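You operate a simulated robot arm through the tools that you are given. There is no shell and no other tool. Be economical: measure what you need, move in short steps, check, and stop when the job is done.

You run a simulated robot arm. Do the job below in one go: nothing can be reset, and whatever is moved stays where it is left.

## Task
Clamp the ladder foot in the vice and brush its white crust off.
Fine: purple brush back; slacken the vice and lay the foot on the bench. Set down upright: purple brush, spare ladder foot.
Where things are to end (x, y in the base frame): spare ladder foot within 6 cm of [76, 19].
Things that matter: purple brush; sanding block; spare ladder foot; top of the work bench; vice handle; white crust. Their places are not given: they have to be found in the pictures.

The check looks at the end state, three seconds after you hand in, the way a careful person would. Anything else that was tipped, shoved, dropped, spilled or broken makes it a failure.

## Robot
A 7-joint arm with a two-finger parallel gripper, fixed in place. Base frame: the origin is at the foot of the arm, x ahead of it, y to its left, z up. Readings come in cm, rad, newtons and seconds.
With the tool pointing down near the work surface it reaches from about 40 to 90 cm from the base axis. Its first joint turns from -2.007 to 2.007 rad. Payload 3.91 kg.
The TCP is the grasp point between the finger pads, 3 cm short of the fingertips. In the tool frame z runs along the fingers and y along their closing line. Largest opening 11 cm; finger width 2, thickness 1; the body of the gripper, 4.8 by 11.2 cm, starts 5.5 cm behind the TCP.
Orientation is told as [roll, pitch, yaw] about the base's x, y, z axes, in that order, counted from this pose: with the fingers straight down and closing along the base's y, the tool's x points along the base's -x, its y along +y and its z along -z.

## Interface
- The arm moves only by the tool arm_command. Its argument "steps" is a list of rows, each a list of 3 entries, a list of its own where there are three numbers: the shift along the base's x, y, z in cm, then the turn, a rotation vector about the base's x, y, z in rad, then the opening, from 0 (shut) to 1 (fully open). In form: [[[x, y, z], [ax, ay, az], fingers], ...]. A call has 1 to 8 rows; each row shifts and turns the commanded pose from where the row before left it. Rows are played at 5 a second. More than 5 cm and 0.15 rad between two rows, or a gripper value outside its range, and nothing of the call is played. Where a pose cannot be reached the arm comes as near as it can. A force on the tool above 40 N (or 10 N above the force at the start of the call, whichever is more), or a blocked arm, ends the call early, and 0.2 s more pass. Each finger travels about 15.3 cm/s and halts on what it meets, pressing with about 32 N; the grip force reading is that of the motor and also rises with nothing between the fingers. The clock runs only during rows and for 0.2 s after the last one: add rows that do not move to give the fingers time. It gives the time, the measured TCP pose, the force on the tool (base axes), the opening and the grip force at its end, in the units of the frame above (readings bear some noise), with the torque about the TCP (base axes, N m) and any sound that the robot's microphone picked up.
- Cameras (640 x 400 px; columns grow to the right, rows downward): "scene" is fixed at [39.99, -64.83, 167.17]; the picture's right is [0.96, -0.28, 0.00], its down [-0.15, -0.50, -0.85] and it looks along [0.24, 0.82, -0.52] (base axes); focal length 355 px, centre (320, 200). "wrist" rides on the gripper at [7.2, 1.7, -10.3] in the tool frame; the picture's right is [-0.23, 0.97, 0.00], its down [-0.76, -0.18, -0.62] and it looks along [-0.61, -0.14, 0.78] (tool axes); focal length 222 px, centre (320, 200).
- get_image(camera): a new picture of that camera. The clock stands still meanwhile.
- move_column(by): slides the trunk up (or, below 0, down) by that many cm; the arm rides with it, the base frame stays. It gives what a move gives, with no picture.
- measure_at(camera, pixels): for up to 12 pixels [column, row] of the newest picture of that camera ("zoom" is the newest enlarged one), the place [x, y, z] in the base frame of the surface seen there, good to about 0.2 cm. The clock stands still meanwhile.
- enlarge(camera, box): a new picture of the part [left, top, right, bottom] of that camera's present view, enlarged. The clock stands still meanwhile.
- hand_in(): hands the job in; it is judged then, once.

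Keep the steps short. Do not move on a guess: measure, check each grasp and each placing, and mend mistakes. In all there are 80 turns and 54 pictures (those below and enlarged ones count). Leave the gripper open and the arm clear of the work at the hand-in unless told otherwise, and finish with a single line.

The tools are called after "Call:" by a JSON object that holds its "name" and its "arguments". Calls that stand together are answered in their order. arm_command: Moves the arm, as the interface text tells. Its arguments: {"type":"object","properties":{"steps":{"type":"array"}},"required":["steps"]} The other tools are called the same way: move_column (by) slides the trunk up or down; get_image (camera) takes a picture; measure_at (camera, pixels) gives the place of the surface under pixels of a picture; enlarge (camera, box) takes an enlarged picture of a part of a camera's view; hand_in () hands the job in.

At the start:

```text
time_s: 0.0
tcp_pos: [35.11, 33.03, 132.18]
tool_rot: [0.0, -0.001, 0.0]
contact_force: [0.0, 0.2, -0.4]
moment: [-0.05, -0.04, 0.0]
gripper_width: 11.01
grasp_force: 0.1
trunk travel left (down, up): [-92.5, 6.5]
```

scene: 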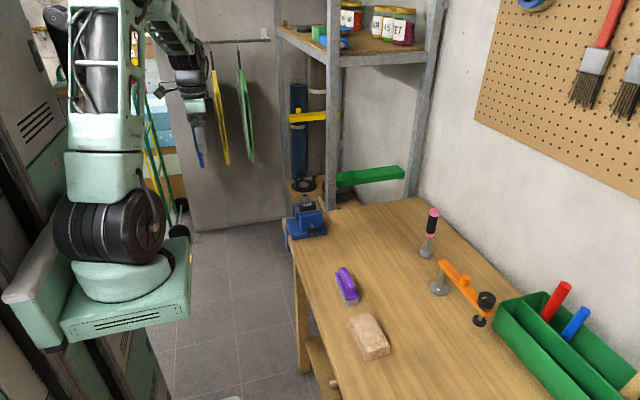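
wrist: 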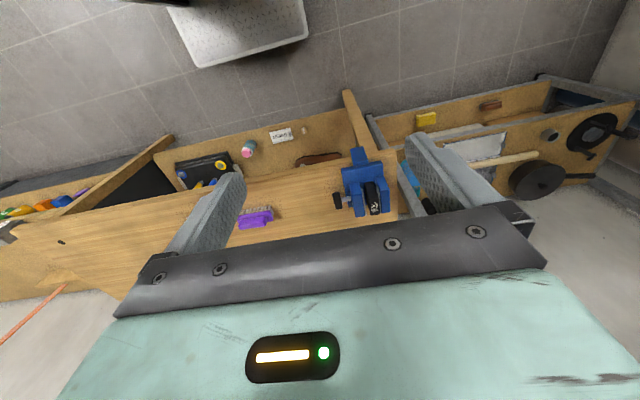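

I see the purple brush near (347,285), the blue vice near (307,222) and a sanding block or sponge near (370,337) in the scene picture. I'll look closer at the bench and vice first.

Call:
{"name": "enlarge", "arguments": {"camera": "scene", "box": [270, 170, 370, 250]}}

Call:
{"name": "enlarge", "arguments": {"camera": "scene", "box": [310, 190, 510, 370]}}

Call:
{"name": "enlarge", "arguments": {"camera": "wrist", "box": [140, 90, 460, 260]}}

Call:
{"name": "measure_at", "arguments": {"camera": "scene", "pixels": [[347, 275], [347, 290], [370, 330], [308, 200], [306, 222], [340, 320], [400, 260], [427, 252], [440, 288], [481, 322], [486, 298], [297, 238]]}}

```text
5.00 times, centred on (320, 210) of scene
```

zoom: 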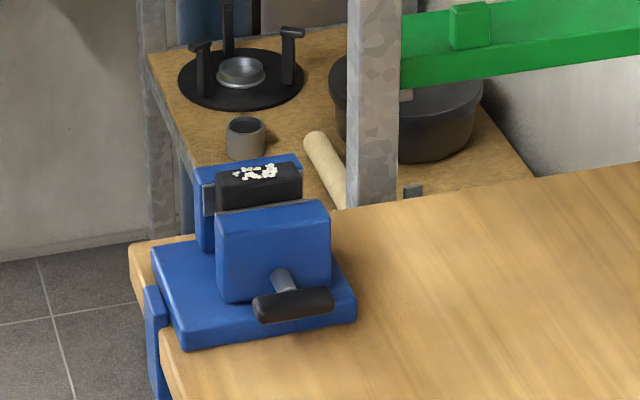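

```text
2.22 times, centred on (410, 280) of scene
```

zoom: 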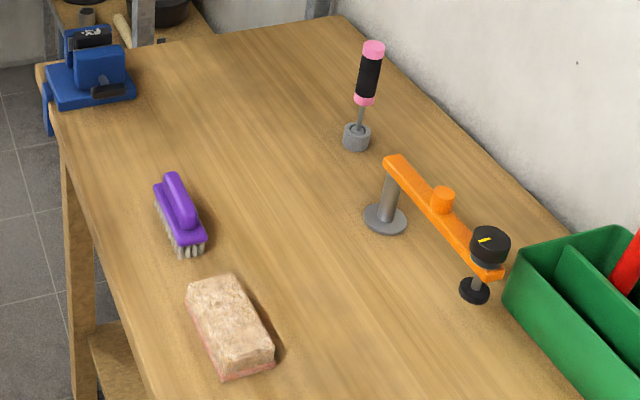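

```text
2.00 times, centred on (300, 175) of wrist
```

zoom: 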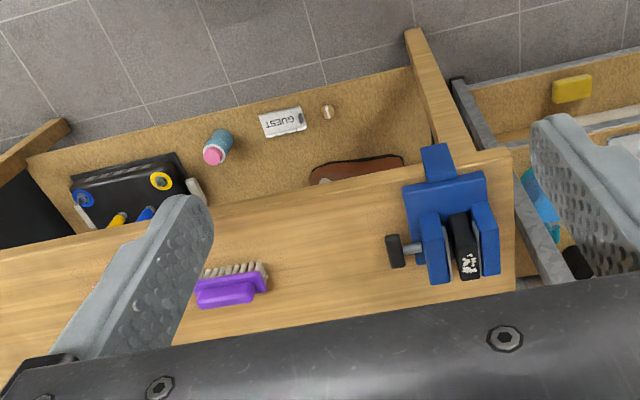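

```text
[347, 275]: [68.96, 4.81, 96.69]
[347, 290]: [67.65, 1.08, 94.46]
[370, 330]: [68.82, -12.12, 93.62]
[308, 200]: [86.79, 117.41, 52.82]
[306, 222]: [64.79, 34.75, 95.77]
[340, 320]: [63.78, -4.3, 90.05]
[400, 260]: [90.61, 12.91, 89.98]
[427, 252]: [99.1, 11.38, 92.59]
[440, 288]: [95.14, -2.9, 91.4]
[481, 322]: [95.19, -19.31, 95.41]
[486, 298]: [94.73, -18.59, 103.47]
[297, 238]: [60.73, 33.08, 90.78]
```

The foot (black, with white crust on top) stands between the vice jaws and the handle faces the near side. I'll measure the vice in an enlarged picture.

Call:
{"name": "enlarge", "arguments": {"camera": "scene", "box": [280, 190, 340, 245]}}

```text
7.27 times, centred on (310, 218) of scene
```

zoom: 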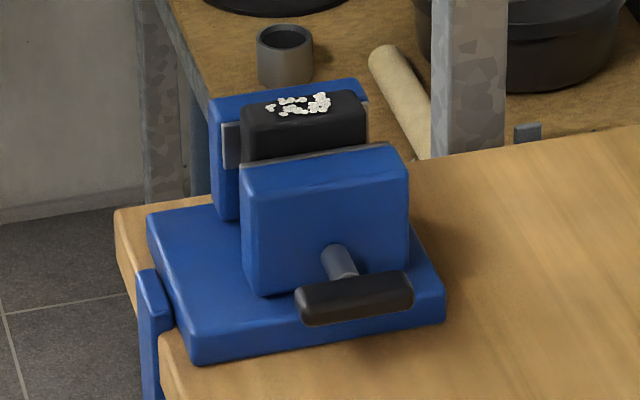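

Call:
{"name": "measure_at", "arguments": {"camera": "zoom", "pixels": [[305, 305], [405, 290], [355, 297], [335, 258], [250, 190], [400, 165], [250, 125], [355, 98], [300, 104], [215, 105], [360, 85], [200, 340]]}}

Call:
{"name": "enlarge", "arguments": {"camera": "wrist", "box": [320, 140, 410, 225]}}

```text
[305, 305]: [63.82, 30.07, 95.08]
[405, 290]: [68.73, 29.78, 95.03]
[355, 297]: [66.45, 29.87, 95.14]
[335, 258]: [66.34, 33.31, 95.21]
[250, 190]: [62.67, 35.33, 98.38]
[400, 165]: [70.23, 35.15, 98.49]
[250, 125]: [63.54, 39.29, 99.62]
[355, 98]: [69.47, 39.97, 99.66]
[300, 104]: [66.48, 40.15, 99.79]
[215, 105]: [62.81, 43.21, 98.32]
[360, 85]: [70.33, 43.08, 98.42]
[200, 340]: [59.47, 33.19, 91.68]
```

```text
4.71 times, centred on (365, 182) of wrist
```

zoom: 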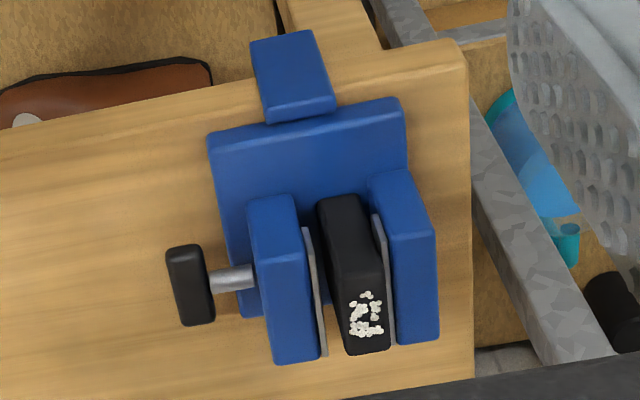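

The foot stands loose between the jaws (x 63.5–69.5, top z 99.7). The handle bar runs along x at about (66.4, 30.2, 94.8). My plan is to grip the bar's left end with the fingers pointing +x, then turn it clockwise about +y. First I lower the trunk by 25 cm; the arm is clear of the bench, which starts at x≈60.

Call:
{"name": "move_column", "arguments": {"by": -25}}

```text
time_s: 2.6
tcp_pos: [35.05, 32.99, 107.23]
tool_rot: [0.001, -0.001, 0.001]
contact_force: [-0.3, -1.0, 1.4]
moment: [-0.02, 0.0, -0.01]
gripper_width: 11.0
grasp_force: 0.2
trunk travel left (down, up): [-67.5, 31.5]
```

The trunk is down as expected. Next I pitch the fingers toward +x in small steps (negative turn about y) while moving forward a little.

Call:
{"name": "arm_command", "arguments": {"steps": [[[2, -0.3, 0], [0, -0.145, 0], 0.5], [[2, -0.3, 0], [0, -0.145, 0], 0.5], [[2, -0.3, 0], [0, -0.145, 0], 0.32], [[2, -0.3, 0], [0, -0.145, 0], 0.32], [[2, -0.3, 0], [0, -0.145, 0], 0.32], [[2, -0.3, 0], [0, -0.145, 0], 0.32]]}}

```text
time_s: 4.0
tcp_pos: [47.13, 31.32, 107.12]
tool_rot: [0.003, -0.872, -0.002]
contact_force: [-1.0, -0.6, -0.2]
moment: [0.0, 0.0, 0.0]
gripper_width: 3.55
grasp_force: 0.1
trunk travel left (down, up): [-67.5, 31.5]
```

Pitch is at −0.87 and tracking well. I'll carry on to −1.57.

Call:
{"name": "arm_command", "arguments": {"steps": [[[2, -0.2, -1], [0, -0.14, 0], 0.32], [[2, -0.2, -1], [0, -0.14, 0], 0.32], [[2, -0.2, -1], [0, -0.14, 0], 0.32], [[1, -0.2, -1], [0, -0.14, 0], 0.32], [[1, -0.2, -1], [0, -0.138, 0], 0.32]]}}

Call:
{"name": "get_image", "arguments": {"camera": "scene"}}

```text
time_s: 5.0
tcp_pos: [55.42, 29.83, 112.11]
tool_rot: [0.928, -1.317, -0.946]
contact_force: [-0.6, -0.3, 0.3]
moment: [-0.02, -0.02, -0.04]
gripper_width: 3.55
grasp_force: 0.1
trunk travel left (down, up): [-67.5, 31.5]
stopped in row 5: the arm was blocked; the commanded pose is now the measured one
```

```text
46 pictures are left
```

scene: 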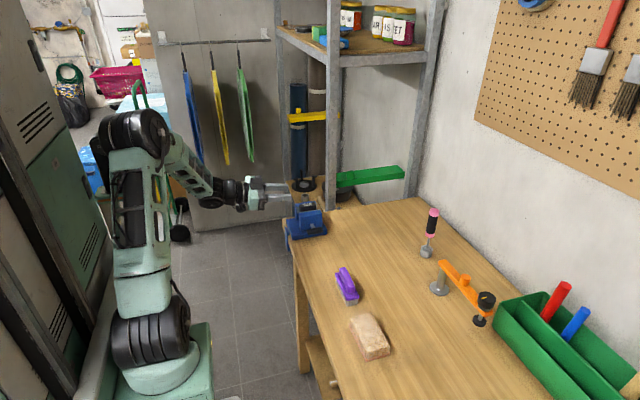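

The arm stopped at a joint limit at pitch ≈ −1.42, with a twist of about 0.2 rad. A higher arm pose relative to the trunk should unfold the wrist, so I'll remove the twist while raising.

Call:
{"name": "arm_command", "arguments": {"steps": [[[0, 0, 2], [-0.05, 0.1, 0], 0.32], [[0, 0, 3], [-0.05, 0.05, 0], 0.32], [[0, 0, 4], [-0.05, 0.0, 0], 0.32], [[0, 0, 4], [-0.05, 0, 0], 0.32]]}}

```text
time_s: 6.0
tcp_pos: [55.11, 30.18, 124.51]
tool_rot: [-0.055, -1.27, 0.004]
contact_force: [-0.3, 0.5, -0.4]
moment: [-0.01, 0.02, -0.02]
gripper_width: 3.54
grasp_force: 0.1
trunk travel left (down, up): [-67.5, 31.5]
```

The pose is clean now (pitch −1.27), and a slightly sloping approach works as well. I'll lower the trunk by 25 cm so the TCP comes to z≈99.5, still short of the vice.

Call:
{"name": "move_column", "arguments": {"by": -25}}

Call:
{"name": "get_image", "arguments": {"camera": "wrist"}}

Call:
{"name": "enlarge", "arguments": {"camera": "scene", "box": [230, 170, 360, 260]}}

```text
time_s: 8.6
tcp_pos: [55.11, 30.14, 99.5]
tool_rot: [-0.05, -1.271, -0.003]
contact_force: [0.6, 0.3, -0.1]
moment: [-0.02, 0.01, 0.02]
gripper_width: 3.48
grasp_force: 0.1
trunk travel left (down, up): [-42.5, 56.5]
```

```text
45 pictures are left
```

wrist: 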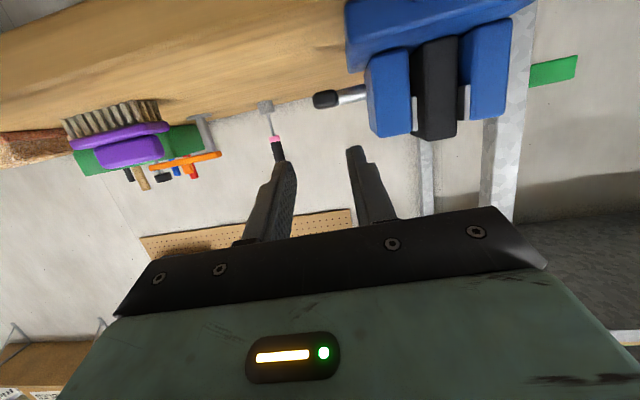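

```text
4.44 times, centred on (295, 215) of scene
```

zoom: 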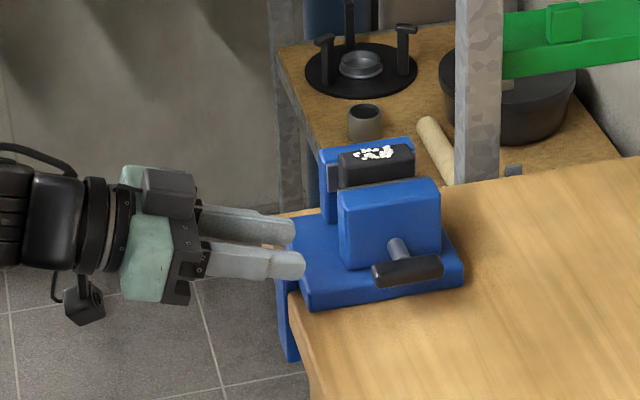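

The wrist picture shows the bar end at (325,99) and the stem at (352,93). I'll measure both.

Call:
{"name": "measure_at", "arguments": {"camera": "wrist", "pixels": [[317, 100], [325, 99], [333, 98], [325, 92], [325, 106], [350, 96], [360, 94], [385, 100], [435, 100]]}}

Call:
{"name": "measure_at", "arguments": {"camera": "zoom", "pixels": [[410, 262], [410, 280], [376, 272], [440, 260], [397, 245], [405, 258]]}}

```text
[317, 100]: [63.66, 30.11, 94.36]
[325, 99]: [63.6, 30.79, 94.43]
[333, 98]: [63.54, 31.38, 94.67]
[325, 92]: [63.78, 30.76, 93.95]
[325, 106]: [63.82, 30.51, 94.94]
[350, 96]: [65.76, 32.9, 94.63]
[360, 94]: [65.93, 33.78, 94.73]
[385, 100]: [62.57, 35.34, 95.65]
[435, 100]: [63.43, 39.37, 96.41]
```

```text
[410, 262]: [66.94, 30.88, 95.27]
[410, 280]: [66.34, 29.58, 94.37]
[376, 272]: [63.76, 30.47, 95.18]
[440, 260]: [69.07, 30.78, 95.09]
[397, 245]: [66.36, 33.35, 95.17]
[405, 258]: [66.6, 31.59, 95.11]
```

Bar centre is y≈30.6, z≈94.5, with axis x≈66.4. The jaw face is at y≈35, so the +y finger (out to 33.4) fits. I approach along the finger direction to TCP (62.5, 30.6, 95.2).

Call:
{"name": "arm_command", "arguments": {"steps": [[[0, 0.45, -1.5], [0.05, 0, 0], 0.32], [[2, 0, -0.7], [0, 0, 0], 0.32], [[2, 0, -0.7], [0, 0, 0], 0.32], [[1.7, 0, -0.7], [0, 0, 0], 0.32], [[1.7, 0, -0.7], [0, 0, 0], 0.32]]}}

Call:
{"name": "enlarge", "arguments": {"camera": "scene", "box": [260, 180, 350, 250]}}

```text
time_s: 9.8
tcp_pos: [62.62, 30.62, 95.2]
tool_rot: [0.119, -1.267, -0.161]
contact_force: [0.3, 0.9, -0.1]
moment: [0.01, 0.0, -0.01]
gripper_width: 3.49
grasp_force: 0.1
trunk travel left (down, up): [-42.5, 56.5]
```

```text
5.71 times, centred on (305, 215) of scene
```

zoom: 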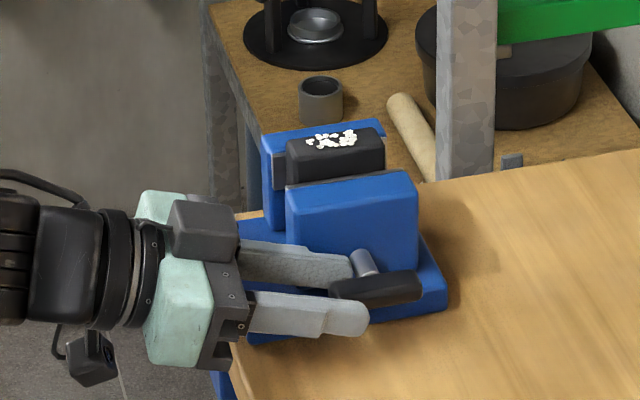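

Fingers straddle the left end of the bar. I'll take out the small residual twist and close.

Call:
{"name": "arm_command", "arguments": {"steps": [[[0, 0, 0], [-0.036, 0, 0.047], 0.32], [[0, 0, 0], [0, 0, 0], 0.0], [[0, 0, 0], [0, 0, 0], 0.0], [[0, 0, 0], [0, 0, 0], 0.0]]}}

```text
time_s: 10.8
tcp_pos: [62.57, 30.56, 95.25]
tool_rot: [-0.004, -1.268, 0.002]
contact_force: [-0.5, -6.9, -1.7]
moment: [0.1, 0.11, 0.3]
gripper_width: 2.17
grasp_force: 45.1
trunk travel left (down, up): [-42.5, 56.5]
```

The bar is held (2.17 cm wide). I try the clockwise turn (+y) about the axis (66.4, 94.5), three small steps, and watch the forces.

Call:
{"name": "arm_command", "arguments": {"steps": [[[0.142, -0.1, 0.527], [0, 0.14, 0], 0.0], [[0.214, 0, 0.502], [0, 0.14, 0], 0.0], [[0.283, 0, 0.468], [0, 0.14, 0], 0.0]]}}

Call:
{"name": "enlarge", "arguments": {"camera": "scene", "box": [260, 180, 350, 250]}}

```text
time_s: 11.6
tcp_pos: [63.26, 30.5, 96.7]
tool_rot: [-0.002, -0.85, 0.0]
contact_force: [11.0, 8.1, 3.8]
moment: [0.25, -0.44, -0.17]
gripper_width: 2.2
grasp_force: 45.0
trunk travel left (down, up): [-42.5, 56.5]
```

```text
5.71 times, centred on (305, 215) of scene
```

zoom: 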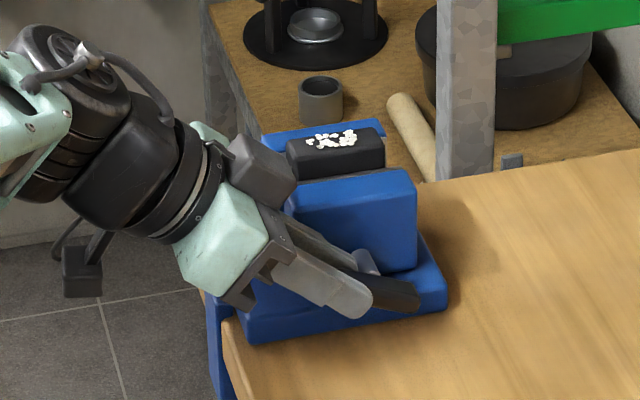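

The handle turns with modest force, and the pull toward +y fits the screw advancing. I continue three more steps with a little +y follow.

Call:
{"name": "arm_command", "arguments": {"steps": [[[0.344, 0.15, 0.423], [0, 0.14, 0], 0.0], [[0.401, 0.1, 0.371], [0, 0.14, 0], 0.0], [[0.448, 0.1, 0.311], [0, 0.14, 0], 0.0]]}}

```text
time_s: 12.4
tcp_pos: [64.41, 30.69, 97.9]
tool_rot: [-0.006, -0.428, -0.001]
contact_force: [-1.1, -14.5, 10.6]
moment: [-0.26, -0.2, 0.15]
gripper_width: 2.21
grasp_force: 45.1
trunk travel left (down, up): [-42.5, 56.5]
```

Y pull reversed, so I over-followed slightly. I continue the turn with a small −y correction.

Call:
{"name": "arm_command", "arguments": {"steps": [[[0.488, -0.1, 0.2], [0, 0.14, 0], 0.0], [[0.516, 0, 0.175], [0, 0.14, 0], 0.0], [[0.537, 0, 0.102], [0, 0.14, 0], 0.0]]}}

Call:
{"name": "enlarge", "arguments": {"camera": "scene", "box": [260, 180, 350, 250]}}

```text
time_s: 13.2
tcp_pos: [65.8, 30.49, 98.49]
tool_rot: [-0.003, -0.012, -0.001]
contact_force: [10.8, -14.3, 23.5]
moment: [-0.54, -0.6, 0.03]
gripper_width: 2.22
grasp_force: 44.7
trunk travel left (down, up): [-42.5, 56.5]
```

```text
5.71 times, centred on (305, 215) of scene
```

zoom: 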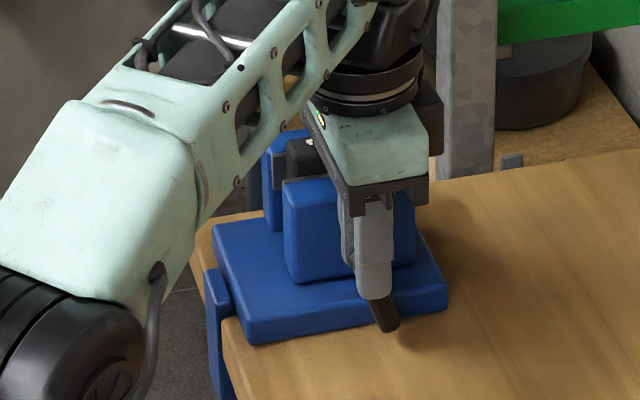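

I look through the wrist camera to check the gap between jaw and foot.

Call:
{"name": "enlarge", "arguments": {"camera": "wrist", "box": [220, 0, 480, 160]}}

```text
2.46 times, centred on (350, 80) of wrist
```

zoom: 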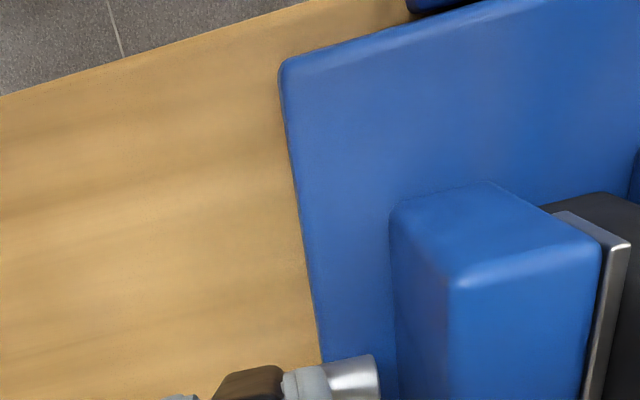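

Call:
{"name": "measure_at", "arguments": {"camera": "zoom", "pixels": [[440, 320], [480, 230], [600, 245], [618, 250], [628, 280], [600, 205], [400, 250]]}}

```text
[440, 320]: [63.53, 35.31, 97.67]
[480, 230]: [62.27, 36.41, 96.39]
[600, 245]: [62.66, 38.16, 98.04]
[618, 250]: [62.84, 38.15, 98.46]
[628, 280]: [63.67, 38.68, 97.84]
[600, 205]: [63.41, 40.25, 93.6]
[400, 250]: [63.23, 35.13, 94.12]
```

Jaw face is still around y≈35.3, with no clear change. I release the bar, rise, and look at the gap from above.

Call:
{"name": "arm_command", "arguments": {"steps": [[[0, 0, 0], [0, 0, 0], 0.32], [[0, 0, 0], [0, 0, 0], 0.32], [[0, 0, 4], [0, 0, 0], 0.32], [[0, 0, 5], [0, 0, 0], 0.32], [[0, 0, 5], [0, 0, 0], 0.32]]}}

Call:
{"name": "get_image", "arguments": {"camera": "wrist"}}

```text
time_s: 14.4
tcp_pos: [63.14, 28.63, 107.86]
tool_rot: [-0.006, -0.007, 0.003]
contact_force: [2.9, 1.4, -3.0]
moment: [-0.15, 0.15, -0.05]
gripper_width: 3.53
grasp_force: 0.0
out of reach, approached as far as the arm can: row 4, 5
trunk travel left (down, up): [-42.5, 56.5]
```

```text
39 pictures are left
```

wrist: 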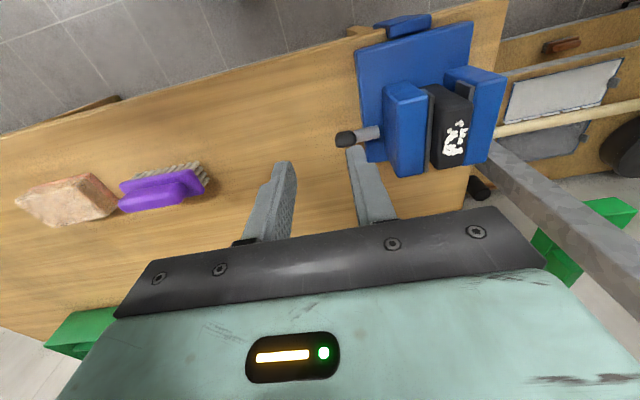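

Call:
{"name": "enlarge", "arguments": {"camera": "wrist", "box": [330, 50, 510, 190]}}

```text
2.86 times, centred on (420, 120) of wrist
```

zoom: 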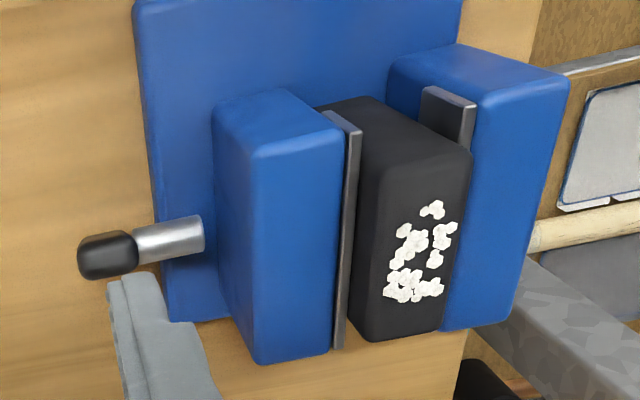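

Call:
{"name": "measure_at", "arguments": {"camera": "zoom", "pixels": [[85, 255], [110, 250], [135, 255], [150, 240], [170, 235], [195, 232], [235, 200], [280, 130], [345, 200], [353, 150], [400, 200], [480, 160]]}}

Call:
{"name": "enlarge", "arguments": {"camera": "scene", "box": [280, 190, 340, 245]}}

```text
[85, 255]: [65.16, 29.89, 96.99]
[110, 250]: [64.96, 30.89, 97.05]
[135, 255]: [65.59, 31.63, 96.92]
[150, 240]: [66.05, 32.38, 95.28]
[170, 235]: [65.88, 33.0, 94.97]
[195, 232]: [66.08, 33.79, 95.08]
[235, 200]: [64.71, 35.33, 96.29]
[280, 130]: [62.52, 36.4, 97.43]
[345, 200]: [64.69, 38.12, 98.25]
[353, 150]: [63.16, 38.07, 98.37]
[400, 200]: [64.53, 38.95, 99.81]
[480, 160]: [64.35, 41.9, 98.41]
```

```text
7.27 times, centred on (310, 218) of scene
```

zoom: 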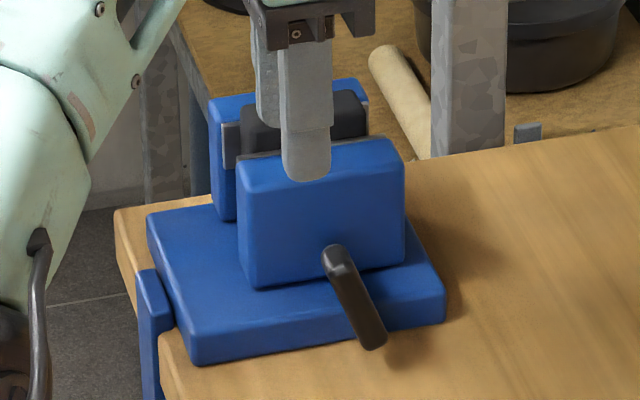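

Comparing the scene pictures, the moving jaw shifted toward the foot, so +y rotation tightens. There's still a slit between plate (y≈38.2) and foot. The bar now stands near vertical with its top end at (65.3, 30.8, 97). For reach, I raise the trunk by 20 cm, then regrip the bar's upper end from above.

Call:
{"name": "move_column", "arguments": {"by": 20}}

```text
time_s: 16.6
tcp_pos: [63.19, 28.33, 127.96]
tool_rot: [-0.003, -0.01, 0.001]
contact_force: [0.1, -0.7, 0.2]
moment: [-0.03, 0.02, -0.01]
gripper_width: 3.52
grasp_force: 0.1
trunk travel left (down, up): [-62.5, 36.5]
```

Call:
{"name": "arm_command", "arguments": {"steps": [[[0, 0.7, -4.8], [0, -0.14, 0], 0.32], [[-0.3, 0.7, -4.8], [0, -0.14, 0], 0.32], [[-0.3, 0.77, -4.8], [0, -0.14, 0], 0.32], [[-0.3, 0, -4.8], [0, 0, 0], 0.32], [[0, 0, -4.7], [0, 0, 0], 0.32], [[0, 0, 0], [0, 0, 0], 0.32]]}}

Call:
{"name": "enlarge", "arguments": {"camera": "wrist", "box": [220, 0, 480, 160]}}

```text
time_s: 17.9
tcp_pos: [62.29, 30.71, 103.84]
tool_rot: [-0.003, -0.431, 0.0]
contact_force: [-0.2, -0.4, 0.4]
moment: [-0.02, -0.05, 0.02]
gripper_width: 3.52
grasp_force: 0.0
trunk travel left (down, up): [-62.5, 36.5]
```

```text
2.46 times, centred on (350, 80) of wrist
```

zoom: 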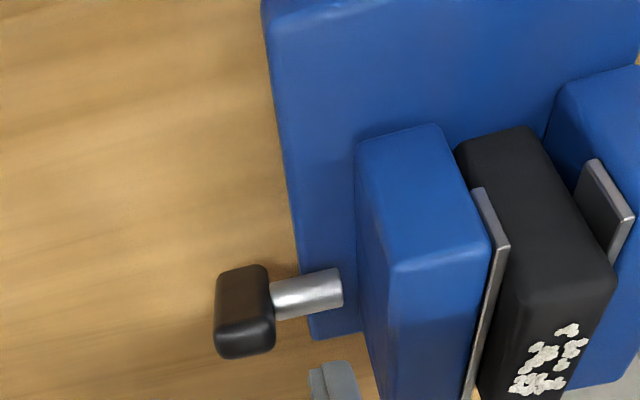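

Call:
{"name": "measure_at", "arguments": {"camera": "zoom", "pixels": [[220, 335], [245, 335], [270, 330], [245, 285], [310, 295], [340, 290], [385, 270], [500, 270], [520, 300], [600, 290], [612, 250]]}}

```text
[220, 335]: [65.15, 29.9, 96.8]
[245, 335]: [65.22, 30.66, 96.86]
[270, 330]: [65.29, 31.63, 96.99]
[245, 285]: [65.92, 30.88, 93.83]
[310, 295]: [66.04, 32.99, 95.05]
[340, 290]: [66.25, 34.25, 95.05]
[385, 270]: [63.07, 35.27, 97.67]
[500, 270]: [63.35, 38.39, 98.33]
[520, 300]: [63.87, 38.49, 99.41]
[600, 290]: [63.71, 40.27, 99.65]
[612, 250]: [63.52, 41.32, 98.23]
```

Bar centre y≈30.75 and I'm at 30.71. The remaining slack is a few mm. I go down onto the bar's top end and grip.

Call:
{"name": "arm_command", "arguments": {"steps": [[[1.2, 0, -2.6], [0, 0, 0], 0.32], [[1.2, 0, -2.6], [0, 0, 0], 0.32], [[0, 0, 0], [0, 0, 0], 0.0], [[0, 0, 0], [0, 0, 0], 0.0], [[0, 0, 0], [0, 0, 0], 0.0]]}}

```text
time_s: 19.1
tcp_pos: [64.51, 30.62, 98.69]
tool_rot: [-0.006, -0.428, 0.001]
contact_force: [-4.4, -13.5, 0.7]
moment: [-0.24, 0.18, -0.15]
gripper_width: 2.2
grasp_force: 44.8
trunk travel left (down, up): [-62.5, 36.5]
```

Gripped. I continue the clockwise turn about the same axis.

Call:
{"name": "arm_command", "arguments": {"steps": [[[0.603, -0.1, 0.223], [0, 0.14, 0], 0.0], [[0.629, 0, 0.136], [0, 0.14, 0], 0.0], [[0.641, 0, 0.048], [0, 0.14, 0], 0.0]]}}

```text
time_s: 19.9
tcp_pos: [66.44, 30.61, 99.18]
tool_rot: [-0.003, -0.006, 0.001]
contact_force: [-0.7, -6.8, -9.7]
moment: [-0.13, -0.36, -0.34]
gripper_width: 2.21
grasp_force: 45.2
trunk travel left (down, up): [-62.5, 36.5]
```

No stiff resistance yet, so I continue three more steps.

Call:
{"name": "arm_command", "arguments": {"steps": [[[0.641, 0, -0.043], [0, 0.14, 0], 0.0], [[0.63, 0, -0.131], [0, 0.14, 0], 0.0], [[0.604, 0, -0.219], [0, 0.14, 0], 0.0]]}}

Call:
{"name": "enlarge", "arguments": {"camera": "wrist", "box": [320, 0, 580, 160]}}

```text
time_s: 20.8
tcp_pos: [67.96, 30.57, 99.12]
tool_rot: [-0.003, 0.416, 0.005]
contact_force: [-27.2, -6.2, 0.5]
moment: [-0.24, -0.45, -0.19]
gripper_width: 2.19
grasp_force: 45.7
trunk travel left (down, up): [-62.5, 36.5]
```

```text
2.46 times, centred on (450, 80) of wrist
```

zoom: 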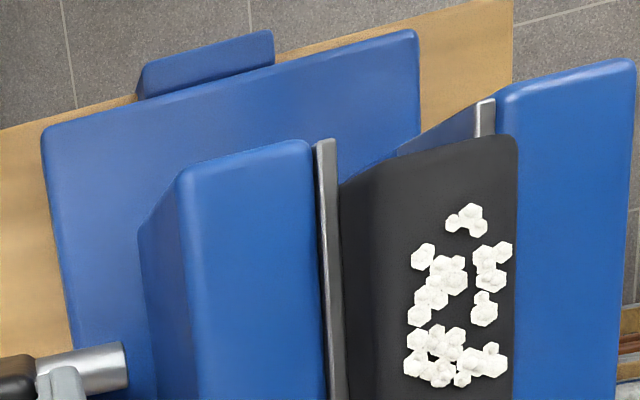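

Resistance now: −27 N against the turn, and the plate looks flush with the foot. I add two small steps to tighten.

Call:
{"name": "arm_command", "arguments": {"steps": [[[0.3, 0, -0.13], [0, 0.07, 0], 0.0], [[0.3, 0, -0.15], [0, 0.07, 0], 0.0], [[0, 0, 0], [0, 0, 0], 0.0]]}}

Call:
{"name": "enlarge", "arguments": {"camera": "wrist", "box": [320, 0, 580, 160]}}

```text
time_s: 21.6
tcp_pos: [68.79, 30.53, 98.64]
tool_rot: [0.002, 0.548, 0.0]
contact_force: [-22.7, 3.8, 9.1]
moment: [-0.34, -0.27, -0.35]
gripper_width: 2.19
grasp_force: 45.1
trunk travel left (down, up): [-62.5, 36.5]
```

```text
2.46 times, centred on (450, 80) of wrist
```

zoom: 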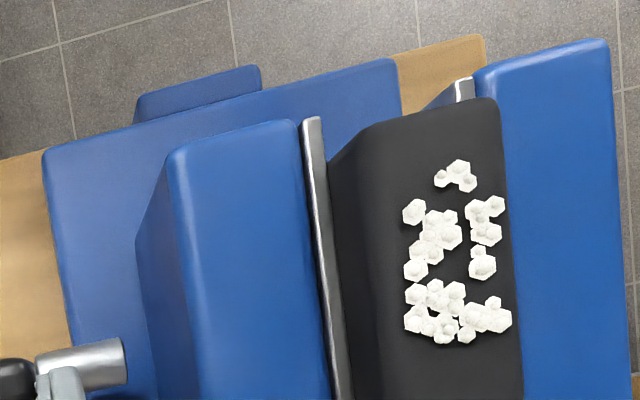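

Resistance is steady at about 24 N tangential but it still turns. I continue a bit to see if it comes to a stop.

Call:
{"name": "arm_command", "arguments": {"steps": [[[0.27, 0, -0.18], [0, 0.07, 0], 0.0], [[0.26, 0, -0.2], [0, 0.07, 0], 0.0], [[0.24, 0, -0.21], [0, 0.07, 0], 0.0], [[0.23, 0, -0.23], [0, 0.07, 0], 0.0]]}}

Call:
{"name": "enlarge", "arguments": {"camera": "scene", "box": [280, 190, 340, 245]}}

```text
time_s: 21.9
tcp_pos: [68.47, 30.66, 98.51]
tool_rot: [0.02, 0.555, 0.004]
contact_force: [-2.2, 2.4, 8.4]
moment: [-0.82, -0.2, -0.21]
gripper_width: 2.16
grasp_force: 45.3
out of reach, approached as far as the arm can: row 1
trunk travel left (down, up): [-62.5, 36.5]
stopped in row 1: the force on the tool passed its limit at 55 N (the readings are from after the stop); the commanded pose is now the measured one
```

```text
7.27 times, centred on (310, 218) of scene
```

zoom: 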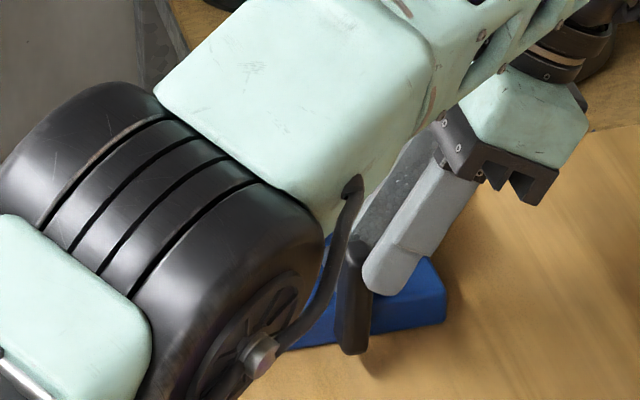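

The force limit tripped and the bar seems not to follow any further. I release, back out along the fingers and look.

Call:
{"name": "arm_command", "arguments": {"steps": [[[0, 0, 0], [0, 0, 0], 0.32], [[0, 0, 0], [0, 0, 0], 0.32], [[0.5, 0, 2], [0, 0, 0], 0.32], [[0.5, 0, 3], [0, -0.14, 0], 0.32], [[0, 0, 3], [0, -0.14, 0], 0.32], [[0, -3, 3], [0, -0.14, 0], 0.32], [[-2, -4, 0], [0, -0.13, 0], 0.32]]}}

Call:
{"name": "get_image", "arguments": {"camera": "wrist"}}

Call:
{"name": "enlarge", "arguments": {"camera": "wrist", "box": [360, 20, 540, 160]}}

```text
time_s: 23.5
tcp_pos: [67.33, 23.64, 108.46]
tool_rot: [0.017, 0.003, 0.004]
contact_force: [0.5, -0.4, -0.9]
moment: [-0.03, 0.06, 0.0]
gripper_width: 3.53
grasp_force: 0.1
out of reach, approached as far as the arm can: row 3
trunk travel left (down, up): [-62.5, 36.5]
```

```text
32 pictures are left
```

wrist: 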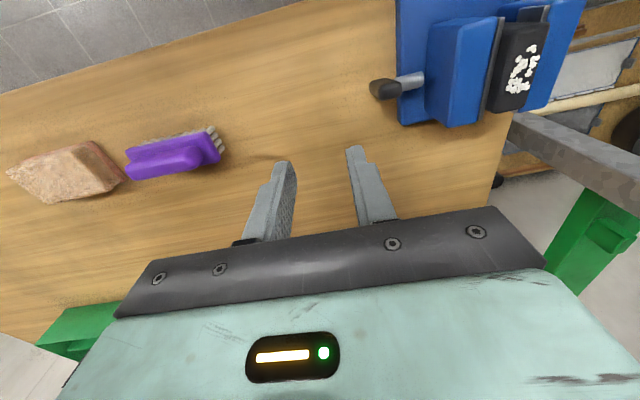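

```text
2.86 times, centred on (450, 90) of wrist
```

zoom: 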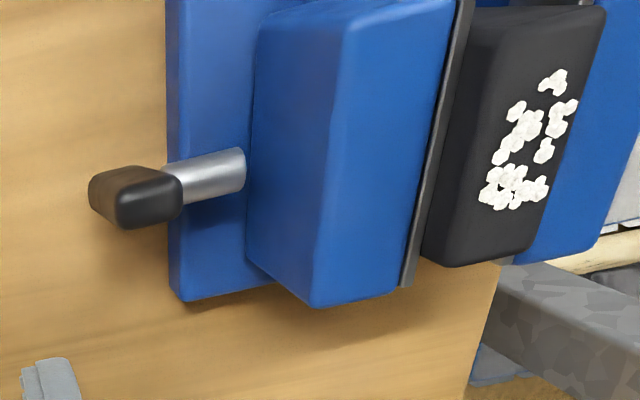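

Call:
{"name": "measure_at", "arguments": {"camera": "zoom", "pixels": [[150, 210], [175, 195], [105, 195], [130, 180], [235, 165], [300, 200], [425, 200], [410, 265], [440, 240], [470, 245], [580, 150], [600, 40]]}}

Call:
{"name": "enlarge", "arguments": {"camera": "scene", "box": [280, 190, 340, 245]}}

```text
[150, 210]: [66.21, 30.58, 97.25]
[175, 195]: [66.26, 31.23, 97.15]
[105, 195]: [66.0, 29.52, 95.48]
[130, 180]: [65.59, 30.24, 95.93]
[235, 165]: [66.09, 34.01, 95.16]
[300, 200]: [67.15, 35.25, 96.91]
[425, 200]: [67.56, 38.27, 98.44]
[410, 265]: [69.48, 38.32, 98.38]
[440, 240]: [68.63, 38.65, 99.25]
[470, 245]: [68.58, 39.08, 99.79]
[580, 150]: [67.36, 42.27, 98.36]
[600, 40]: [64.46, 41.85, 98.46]
```

```text
7.27 times, centred on (310, 218) of scene
```

zoom: 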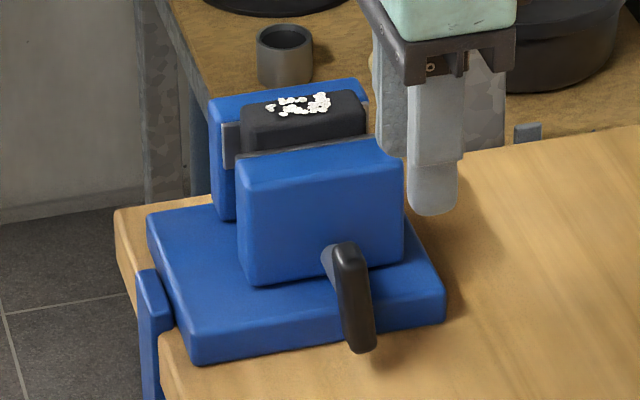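

The bar is now exactly vertical and stopped, with the jaw against the foot, so it appears clamped. Next is the brush; I enlarge and measure it.

Call:
{"name": "enlarge", "arguments": {"camera": "wrist", "box": [110, 110, 240, 200]}}

Call:
{"name": "enlarge", "arguments": {"camera": "scene", "box": [320, 255, 380, 315]}}

```text
4.44 times, centred on (175, 155) of wrist
```

zoom: 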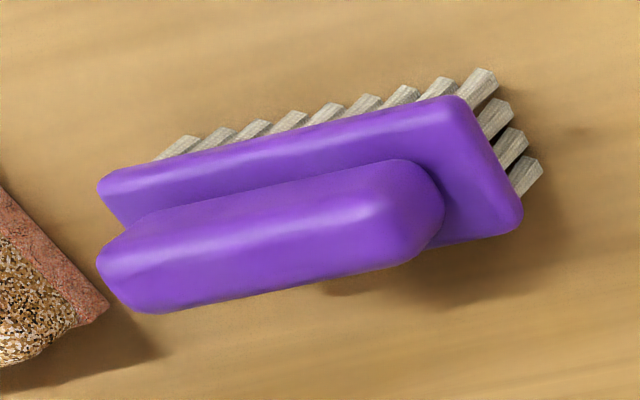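

```text
6.67 times, centred on (350, 285) of scene
```

zoom: 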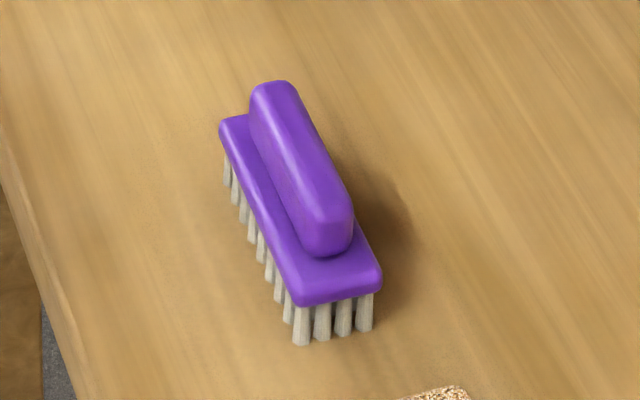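

Call:
{"name": "measure_at", "arguments": {"camera": "zoom", "pixels": [[270, 90], [325, 225], [285, 100], [260, 110], [345, 200], [310, 210], [230, 120], [310, 295], [375, 275], [302, 342], [372, 325], [227, 182]]}}

```text
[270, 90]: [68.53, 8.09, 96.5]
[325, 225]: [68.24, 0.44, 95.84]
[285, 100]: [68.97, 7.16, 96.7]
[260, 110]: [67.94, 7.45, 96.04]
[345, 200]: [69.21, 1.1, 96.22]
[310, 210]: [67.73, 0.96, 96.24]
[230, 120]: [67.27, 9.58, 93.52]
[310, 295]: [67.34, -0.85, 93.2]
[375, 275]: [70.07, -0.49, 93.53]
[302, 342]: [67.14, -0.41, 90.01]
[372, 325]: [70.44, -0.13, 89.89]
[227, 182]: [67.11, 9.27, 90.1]
```

The brush stands with its long axis along y. Its handle block is x 67.6–69.4, y 0.3–8.3, top 96.7, and the bristle ends are at 90. I'll yaw the gripper 90° (closing along x) while moving above it.

Call:
{"name": "arm_command", "arguments": {"steps": [[[0.2, -2.5, 0], [0, 0, 0.145], 0.4], [[0.2, -2.5, 0], [0, 0, 0.145], 0.4], [[0.2, -2.5, 0], [0, 0, 0.145], 0.4], [[0.2, -2.5, 0], [0, 0, 0.145], 0.4], [[0.2, -2.5, 0], [0, 0, 0.145], 0.4], [[0.2, -2.5, 0], [0, 0, 0.145], 0.4], [[0, -2.5, 0], [0, 0, 0.145], 0.4], [[0, -1.8, 0], [0, 0, 0.145], 0.4]]}}

```text
time_s: 25.3
tcp_pos: [68.69, 4.1, 108.38]
tool_rot: [0.017, 0.009, 1.165]
contact_force: [0.0, 0.6, -0.2]
moment: [-0.02, -0.05, 0.03]
gripper_width: 4.39
grasp_force: 0.1
trunk travel left (down, up): [-62.5, 36.5]
```

Call:
{"name": "arm_command", "arguments": {"steps": [[[0, 0.1, 0], [0, -0.019, 0.136], 0.4], [[0, 0.1, 0], [0, 0, 0.135], 0.4], [[0, 0, 0], [0, 0, 0.135], 0.4], [[0, 0, -4], [0, 0, 0], 0.4], [[0, 0, 0], [0, 0, 0], 0.4]]}}

Call:
{"name": "get_image", "arguments": {"camera": "wrist"}}

Call:
{"name": "enlarge", "arguments": {"camera": "scene", "box": [300, 225, 400, 315]}}

```text
time_s: 26.5
tcp_pos: [68.22, 4.34, 104.6]
tool_rot: [0.002, 0.0, 1.57]
contact_force: [0.1, -0.5, -0.2]
moment: [-0.01, -0.02, -0.01]
gripper_width: 4.4
grasp_force: 0.1
trunk travel left (down, up): [-62.5, 36.5]
```

```text
27 pictures are left
```

wrist: 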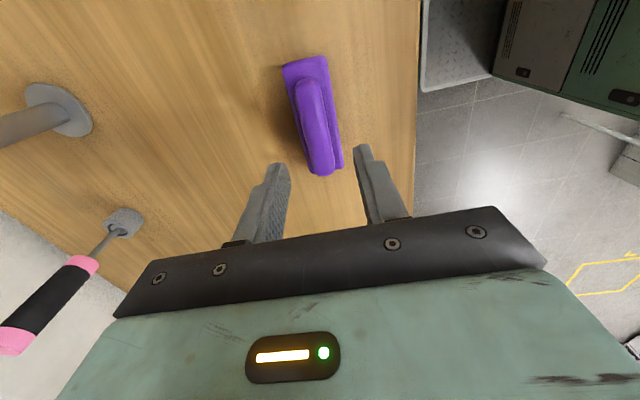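

```text
4.44 times, centred on (350, 270) of scene
```

zoom: 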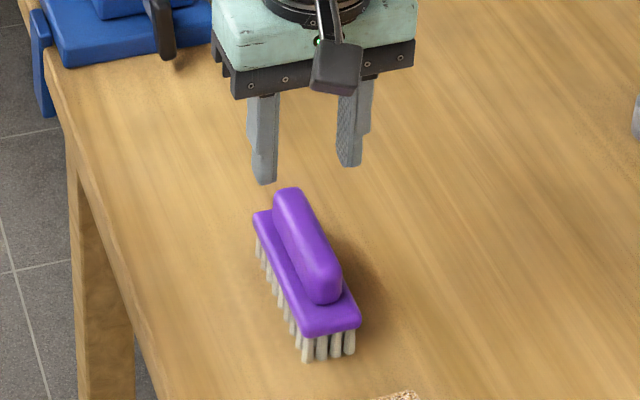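

Aligned. I shift +0.3 in x, descend to z≈96.9 and close on the handle.

Call:
{"name": "arm_command", "arguments": {"steps": [[[0.3, 0, -3], [0, 0, 0], 0.4], [[0, 0, -3], [0, 0, 0], 0.4], [[0, 0, -1.7], [0, 0, 0], 0.4], [[0, 0, 0], [0, 0, 0], 0.1], [[0, 0, 0], [0, 0, 0], 0.0], [[0, 0, 0], [0, 0, 0], 0.0]]}}

```text
time_s: 27.9
tcp_pos: [68.92, 4.32, 96.86]
tool_rot: [0.001, -0.001, 1.57]
contact_force: [-0.5, 0.5, -0.8]
moment: [0.0, 0.03, 0.0]
gripper_width: 2.15
grasp_force: 32.1
trunk travel left (down, up): [-62.5, 36.5]
```

Held (2.15 cm). I note the brush's home TCP (68.9, 4.3, 96.9). I lift and check.

Call:
{"name": "arm_command", "arguments": {"steps": [[[0, 0, 2], [0, 0, 0], 0.0], [[0, 0, 4], [0, 0, 0], 0.0], [[0, 0, 5], [0, 0, 0], 0.0], [[0, 2, 5], [0, 0, 0], 0.0], [[0, 4, 3], [0, 0, 0], 0.0]]}}

Call:
{"name": "get_image", "arguments": {"camera": "scene"}}

```text
refused: row 4 steps farther than a row can; nothing moved
```

```text
25 pictures are left
```

scene: 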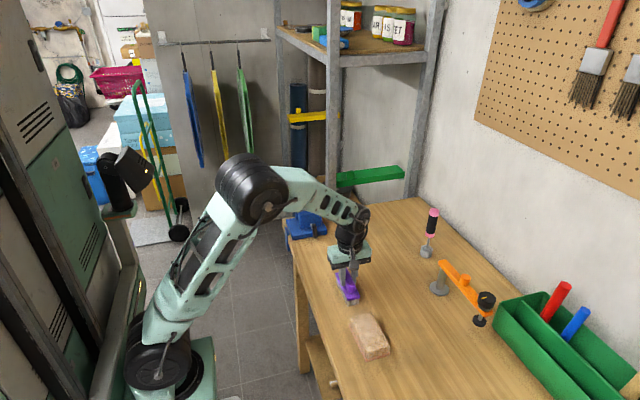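

One row was too long, so nothing moved. I repeat it with shorter rows.

Call:
{"name": "arm_command", "arguments": {"steps": [[[0, 0, 2], [0, 0, 0], 0.0], [[0, 0, 4], [0, 0, 0], 0.0], [[0, 0, 4.5], [0, 0, 0], 0.0], [[0, 1, 4.5], [0, 0, 0], 0.0], [[0, 4, 1], [0, 0, 0], 0.0], [[0, 4.5, 0], [0, 0, 0], 0.0], [[0, 4.5, 0], [0, 0, 0], 0.0], [[0, 4.5, 0], [0, 0, 0], 0.0]]}}

Call:
{"name": "enlarge", "arguments": {"camera": "scene", "box": [270, 150, 400, 260]}}

```text
time_s: 29.7
tcp_pos: [68.89, 22.57, 112.78]
tool_rot: [-0.003, -0.002, 1.569]
contact_force: [-0.1, -1.1, 0.0]
moment: [0.05, 0.01, 0.02]
gripper_width: 0.0
grasp_force: 31.9
trunk travel left (down, up): [-62.5, 36.5]
```

```text
3.64 times, centred on (335, 205) of scene
```

zoom: 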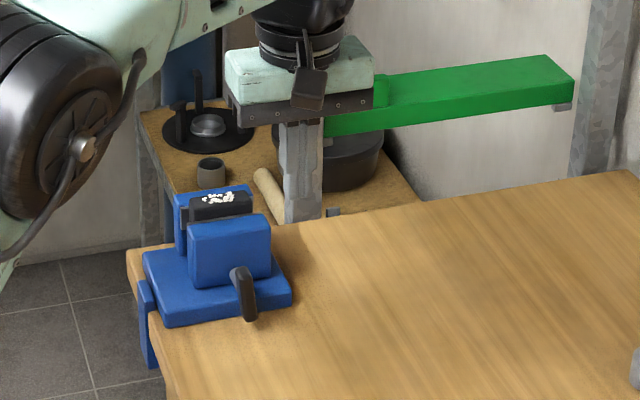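

The fingers are empty, so the brush slipped out. I look where it is now.

Call:
{"name": "enlarge", "arguments": {"camera": "scene", "box": [310, 225, 410, 315]}}

```text
4.44 times, centred on (360, 270) of scene
```

zoom: 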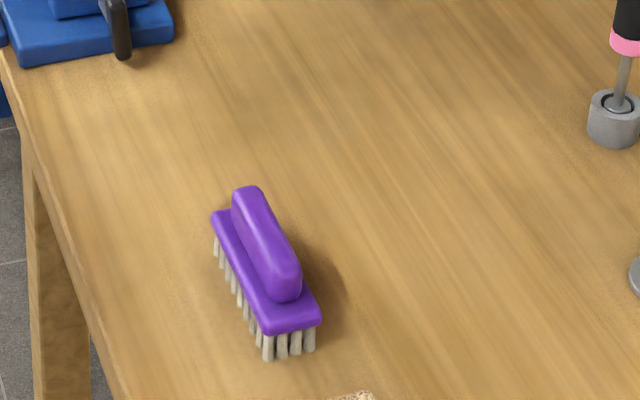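

Call:
{"name": "measure_at", "arguments": {"camera": "zoom", "pixels": [[240, 192], [258, 195], [275, 280], [298, 270], [265, 230], [218, 218], [265, 328], [318, 315], [265, 356], [312, 345]]}}

```text
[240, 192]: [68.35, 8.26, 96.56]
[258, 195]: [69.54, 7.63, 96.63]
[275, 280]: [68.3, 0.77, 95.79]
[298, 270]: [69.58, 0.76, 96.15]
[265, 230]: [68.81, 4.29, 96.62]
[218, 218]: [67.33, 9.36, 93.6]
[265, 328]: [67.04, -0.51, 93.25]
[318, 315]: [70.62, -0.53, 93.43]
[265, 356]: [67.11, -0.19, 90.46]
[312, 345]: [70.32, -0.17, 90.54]
```

The brush still stands upright at its place, centre (68.9, 4.4). The handle grip was too shallow. I'll go back and grip the wider body (3.7 cm), with the tips at about z 91.2 and the TCP at 94.2.

Call:
{"name": "arm_command", "arguments": {"steps": [[[0, -4.5, 0], [0, 0, 0], 0.6], [[0, -4.5, 0], [0, 0, 0], 0.6], [[0, -4.5, -1], [0, 0, 0], 0.6], [[0, -4.6, -1.5], [0, 0, 0], 0.6], [[0, 0, -4.5], [0, 0, 0], 0.6], [[0, 0, -4.5], [0, 0, 0], 0.6], [[0, 0, 0], [0, 0, 0], 0.6]]}}

Call:
{"name": "get_image", "arguments": {"camera": "wrist"}}

```text
time_s: 31.3
tcp_pos: [68.63, 4.49, 101.38]
tool_rot: [-0.002, 0.0, 1.57]
contact_force: [0.6, 0.5, -0.1]
moment: [-0.03, 0.03, -0.04]
gripper_width: 6.6
grasp_force: 0.1
trunk travel left (down, up): [-62.5, 36.5]
```

```text
22 pictures are left
```

wrist: 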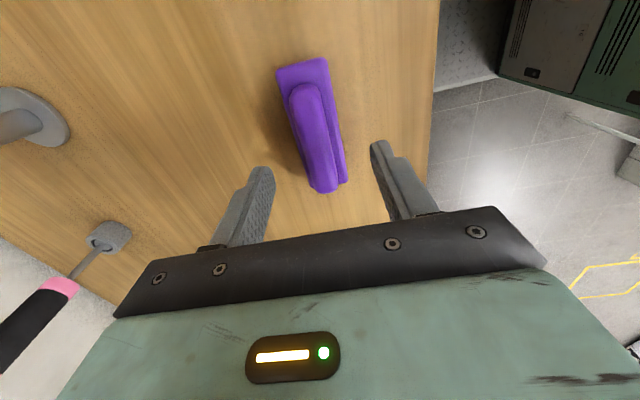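

Fingers are either side of the body. I descend 7.2 cm and close, then hold.

Call:
{"name": "arm_command", "arguments": {"steps": [[[0.2, 0, -3], [0, 0, 0], 0.6], [[0, 0, -3], [0, 0, 0], 0.6], [[0, 0, -1.2], [0, 0, 0], 0.6], [[0, 0, 0], [0, 0, 0], 0.6], [[0, 0, 0], [0, 0, 0], 0.3], [[0, 0, 0], [0, 0, 0], 0.2], [[0, 0, 0], [0, 0, 0], 0.1], [[0, 0, 0], [0, 0, 0], 0.1]]}}

```text
time_s: 33.1
tcp_pos: [69.0, 4.63, 94.2]
tool_rot: [0.0, 0.0, 1.569]
contact_force: [0.4, 0.2, 0.7]
moment: [-0.01, 0.02, 0.02]
gripper_width: 3.91
grasp_force: 32.3
trunk travel left (down, up): [-62.5, 36.5]
```

Body held at 3.91 cm. I lift slowly and watch the width.

Call:
{"name": "arm_command", "arguments": {"steps": [[[0, 0, 1], [0, 0, 0], 0.1], [[0, 0, 1], [0, 0, 0], 0.1], [[0, 0, 1], [0, 0, 0], 0.1], [[0, 0, 0], [0, 0, 0], 0.1]]}}

```text
time_s: 34.1
tcp_pos: [68.98, 4.63, 97.15]
tool_rot: [-0.001, 0.0, 1.569]
contact_force: [0.1, -0.8, -1.0]
moment: [0.0, 0.0, -0.01]
gripper_width: 3.92
grasp_force: 32.2
trunk travel left (down, up): [-62.5, 36.5]
```

Call:
{"name": "arm_command", "arguments": {"steps": [[[0, 0, 2], [0, 0, 0], 0.1], [[0, 0, 3], [0, 0, 0], 0.1], [[0, 0, 3], [0, 0, 0], 0.1], [[0, 1, 2], [0, 0, 0], 0.1], [[0, 3, 1], [0, 0, 0], 0.1], [[0, 3, 0], [0, 0, 0], 0.1], [[0, 3, 0], [0, 0, 0], 0.1]]}}

Call:
{"name": "enlarge", "arguments": {"camera": "scene", "box": [280, 180, 420, 300]}}

```text
time_s: 35.7
tcp_pos: [68.99, 14.7, 108.21]
tool_rot: [-0.002, -0.001, 1.569]
contact_force: [0.0, 0.0, -0.8]
moment: [0.02, -0.04, -0.02]
gripper_width: 3.93
grasp_force: 31.8
trunk travel left (down, up): [-62.5, 36.5]
```

```text
3.33 times, centred on (350, 240) of scene
```

zoom: 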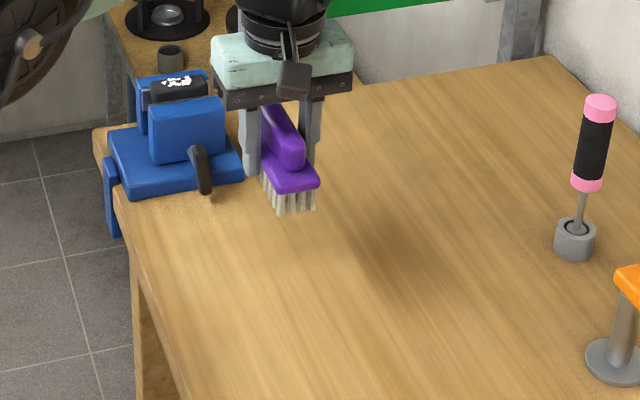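

The brush is held straight. Bristle ends are 4.1 cm below the TCP, and the foot top is at 99.8, so contact is at TCP z≈104. I move above the foot to (66.5, 38).

Call:
{"name": "arm_command", "arguments": {"steps": [[[-0.5, 3.9, 0], [0, 0, 0], 0.1], [[-0.5, 3.9, 0], [0, 0, 0], 0.1], [[-0.5, 3.9, 0], [0, 0, 0], 0.1], [[-0.5, 3.9, 0], [0, 0, 0], 0.1], [[-0.5, 3.9, 0], [0, 0, 0], 0.1], [[0, 3.8, 0], [0, 0, 0], 0.1], [[0, 0, 0], [0, 0, 0], 0.1]]}}

Call:
{"name": "get_image", "arguments": {"camera": "scene"}}

```text
time_s: 37.3
tcp_pos: [66.61, 38.19, 108.07]
tool_rot: [0.0, 0.001, 1.569]
contact_force: [0.0, -0.3, -0.4]
moment: [0.01, 0.0, -0.02]
gripper_width: 3.91
grasp_force: 31.5
trunk travel left (down, up): [-62.5, 36.5]
```

```text
20 pictures are left
```

scene: 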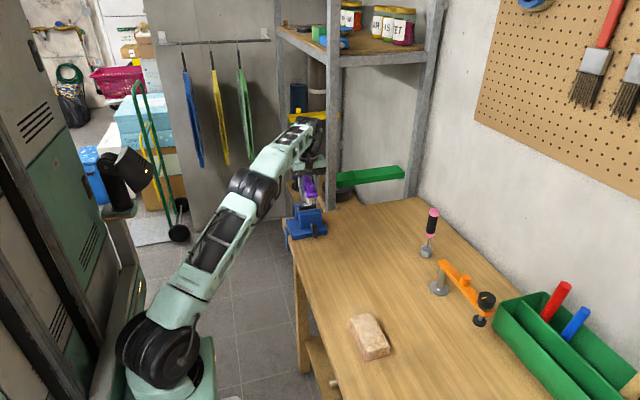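

Clear. I lower to near contact in small steps.

Call:
{"name": "arm_command", "arguments": {"steps": [[[0, 0, -2], [0, 0, 0], 0.1], [[0, 0, -1.5], [0, 0, 0], 0.1], [[0, 0, -0.4], [0, 0, 0], 0.1], [[0, 0, -0.3], [0, 0, 0], 0.1], [[0, 0, 0], [0, 0, 0], 0.1]]}}

```text
time_s: 38.5
tcp_pos: [66.48, 38.03, 103.92]
tool_rot: [0.0, 0.001, 1.57]
contact_force: [0.0, -0.1, -0.1]
moment: [0.02, -0.01, 0.0]
gripper_width: 3.94
grasp_force: 32.3
trunk travel left (down, up): [-62.5, 36.5]
```

Call:
{"name": "arm_command", "arguments": {"steps": [[[0, 0, -0.2], [0, 0, 0], 0.1], [[0, 0, -0.2], [0, 0, 0], 0.1], [[0, 0, 0], [0, 0, 0], 0.1]]}}

Call:
{"name": "enlarge", "arguments": {"camera": "scene", "box": [280, 165, 350, 245]}}

```text
time_s: 39.3
tcp_pos: [66.45, 38.09, 103.87]
tool_rot: [-0.004, -0.004, 1.569]
contact_force: [4.0, 1.3, 19.9]
moment: [0.32, 0.0, -0.05]
gripper_width: 3.93
grasp_force: 31.7
trunk travel left (down, up): [-62.5, 36.5]
```

```text
5.00 times, centred on (315, 205) of scene
```

zoom: 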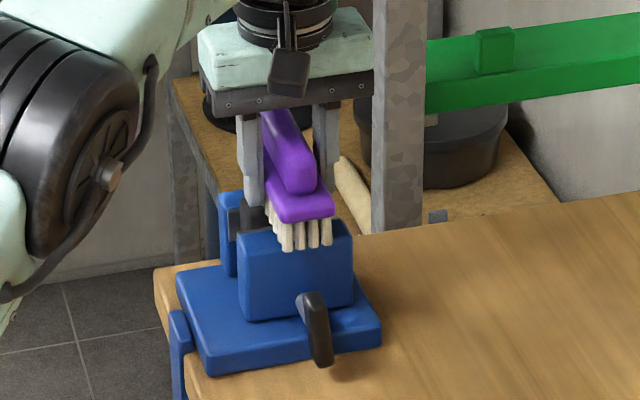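

Contact with about 20 N. I ease off slightly, shift +1 in y, and make back-and-forth strokes along x.

Call:
{"name": "arm_command", "arguments": {"steps": [[[0, 0.5, 0.15], [0, 0, 0], 0.1], [[1, 0.5, 0.05], [0, 0, 0], 0.1], [[1.2, 0, 0], [0, 0, 0], 0.1], [[-1.2, 0, 0], [0, 0, 0], 0.1], [[-1.2, 0, 0], [0, 0, 0], 0.1], [[-1.2, 0, 0], [0, 0, 0], 0.1], [[-1.2, 0, 0], [0, 0, 0], 0.1], [[1.2, 0, 0], [0, 0, 0], 0.1]]}}

```text
time_s: 41.1
tcp_pos: [64.73, 39.24, 103.77]
tool_rot: [0.005, -0.003, 1.575]
contact_force: [-13.5, -0.1, 14.7]
moment: [0.03, 0.3, 0.0]
gripper_width: 3.91
grasp_force: 32.5
trunk travel left (down, up): [-62.5, 36.5]
```

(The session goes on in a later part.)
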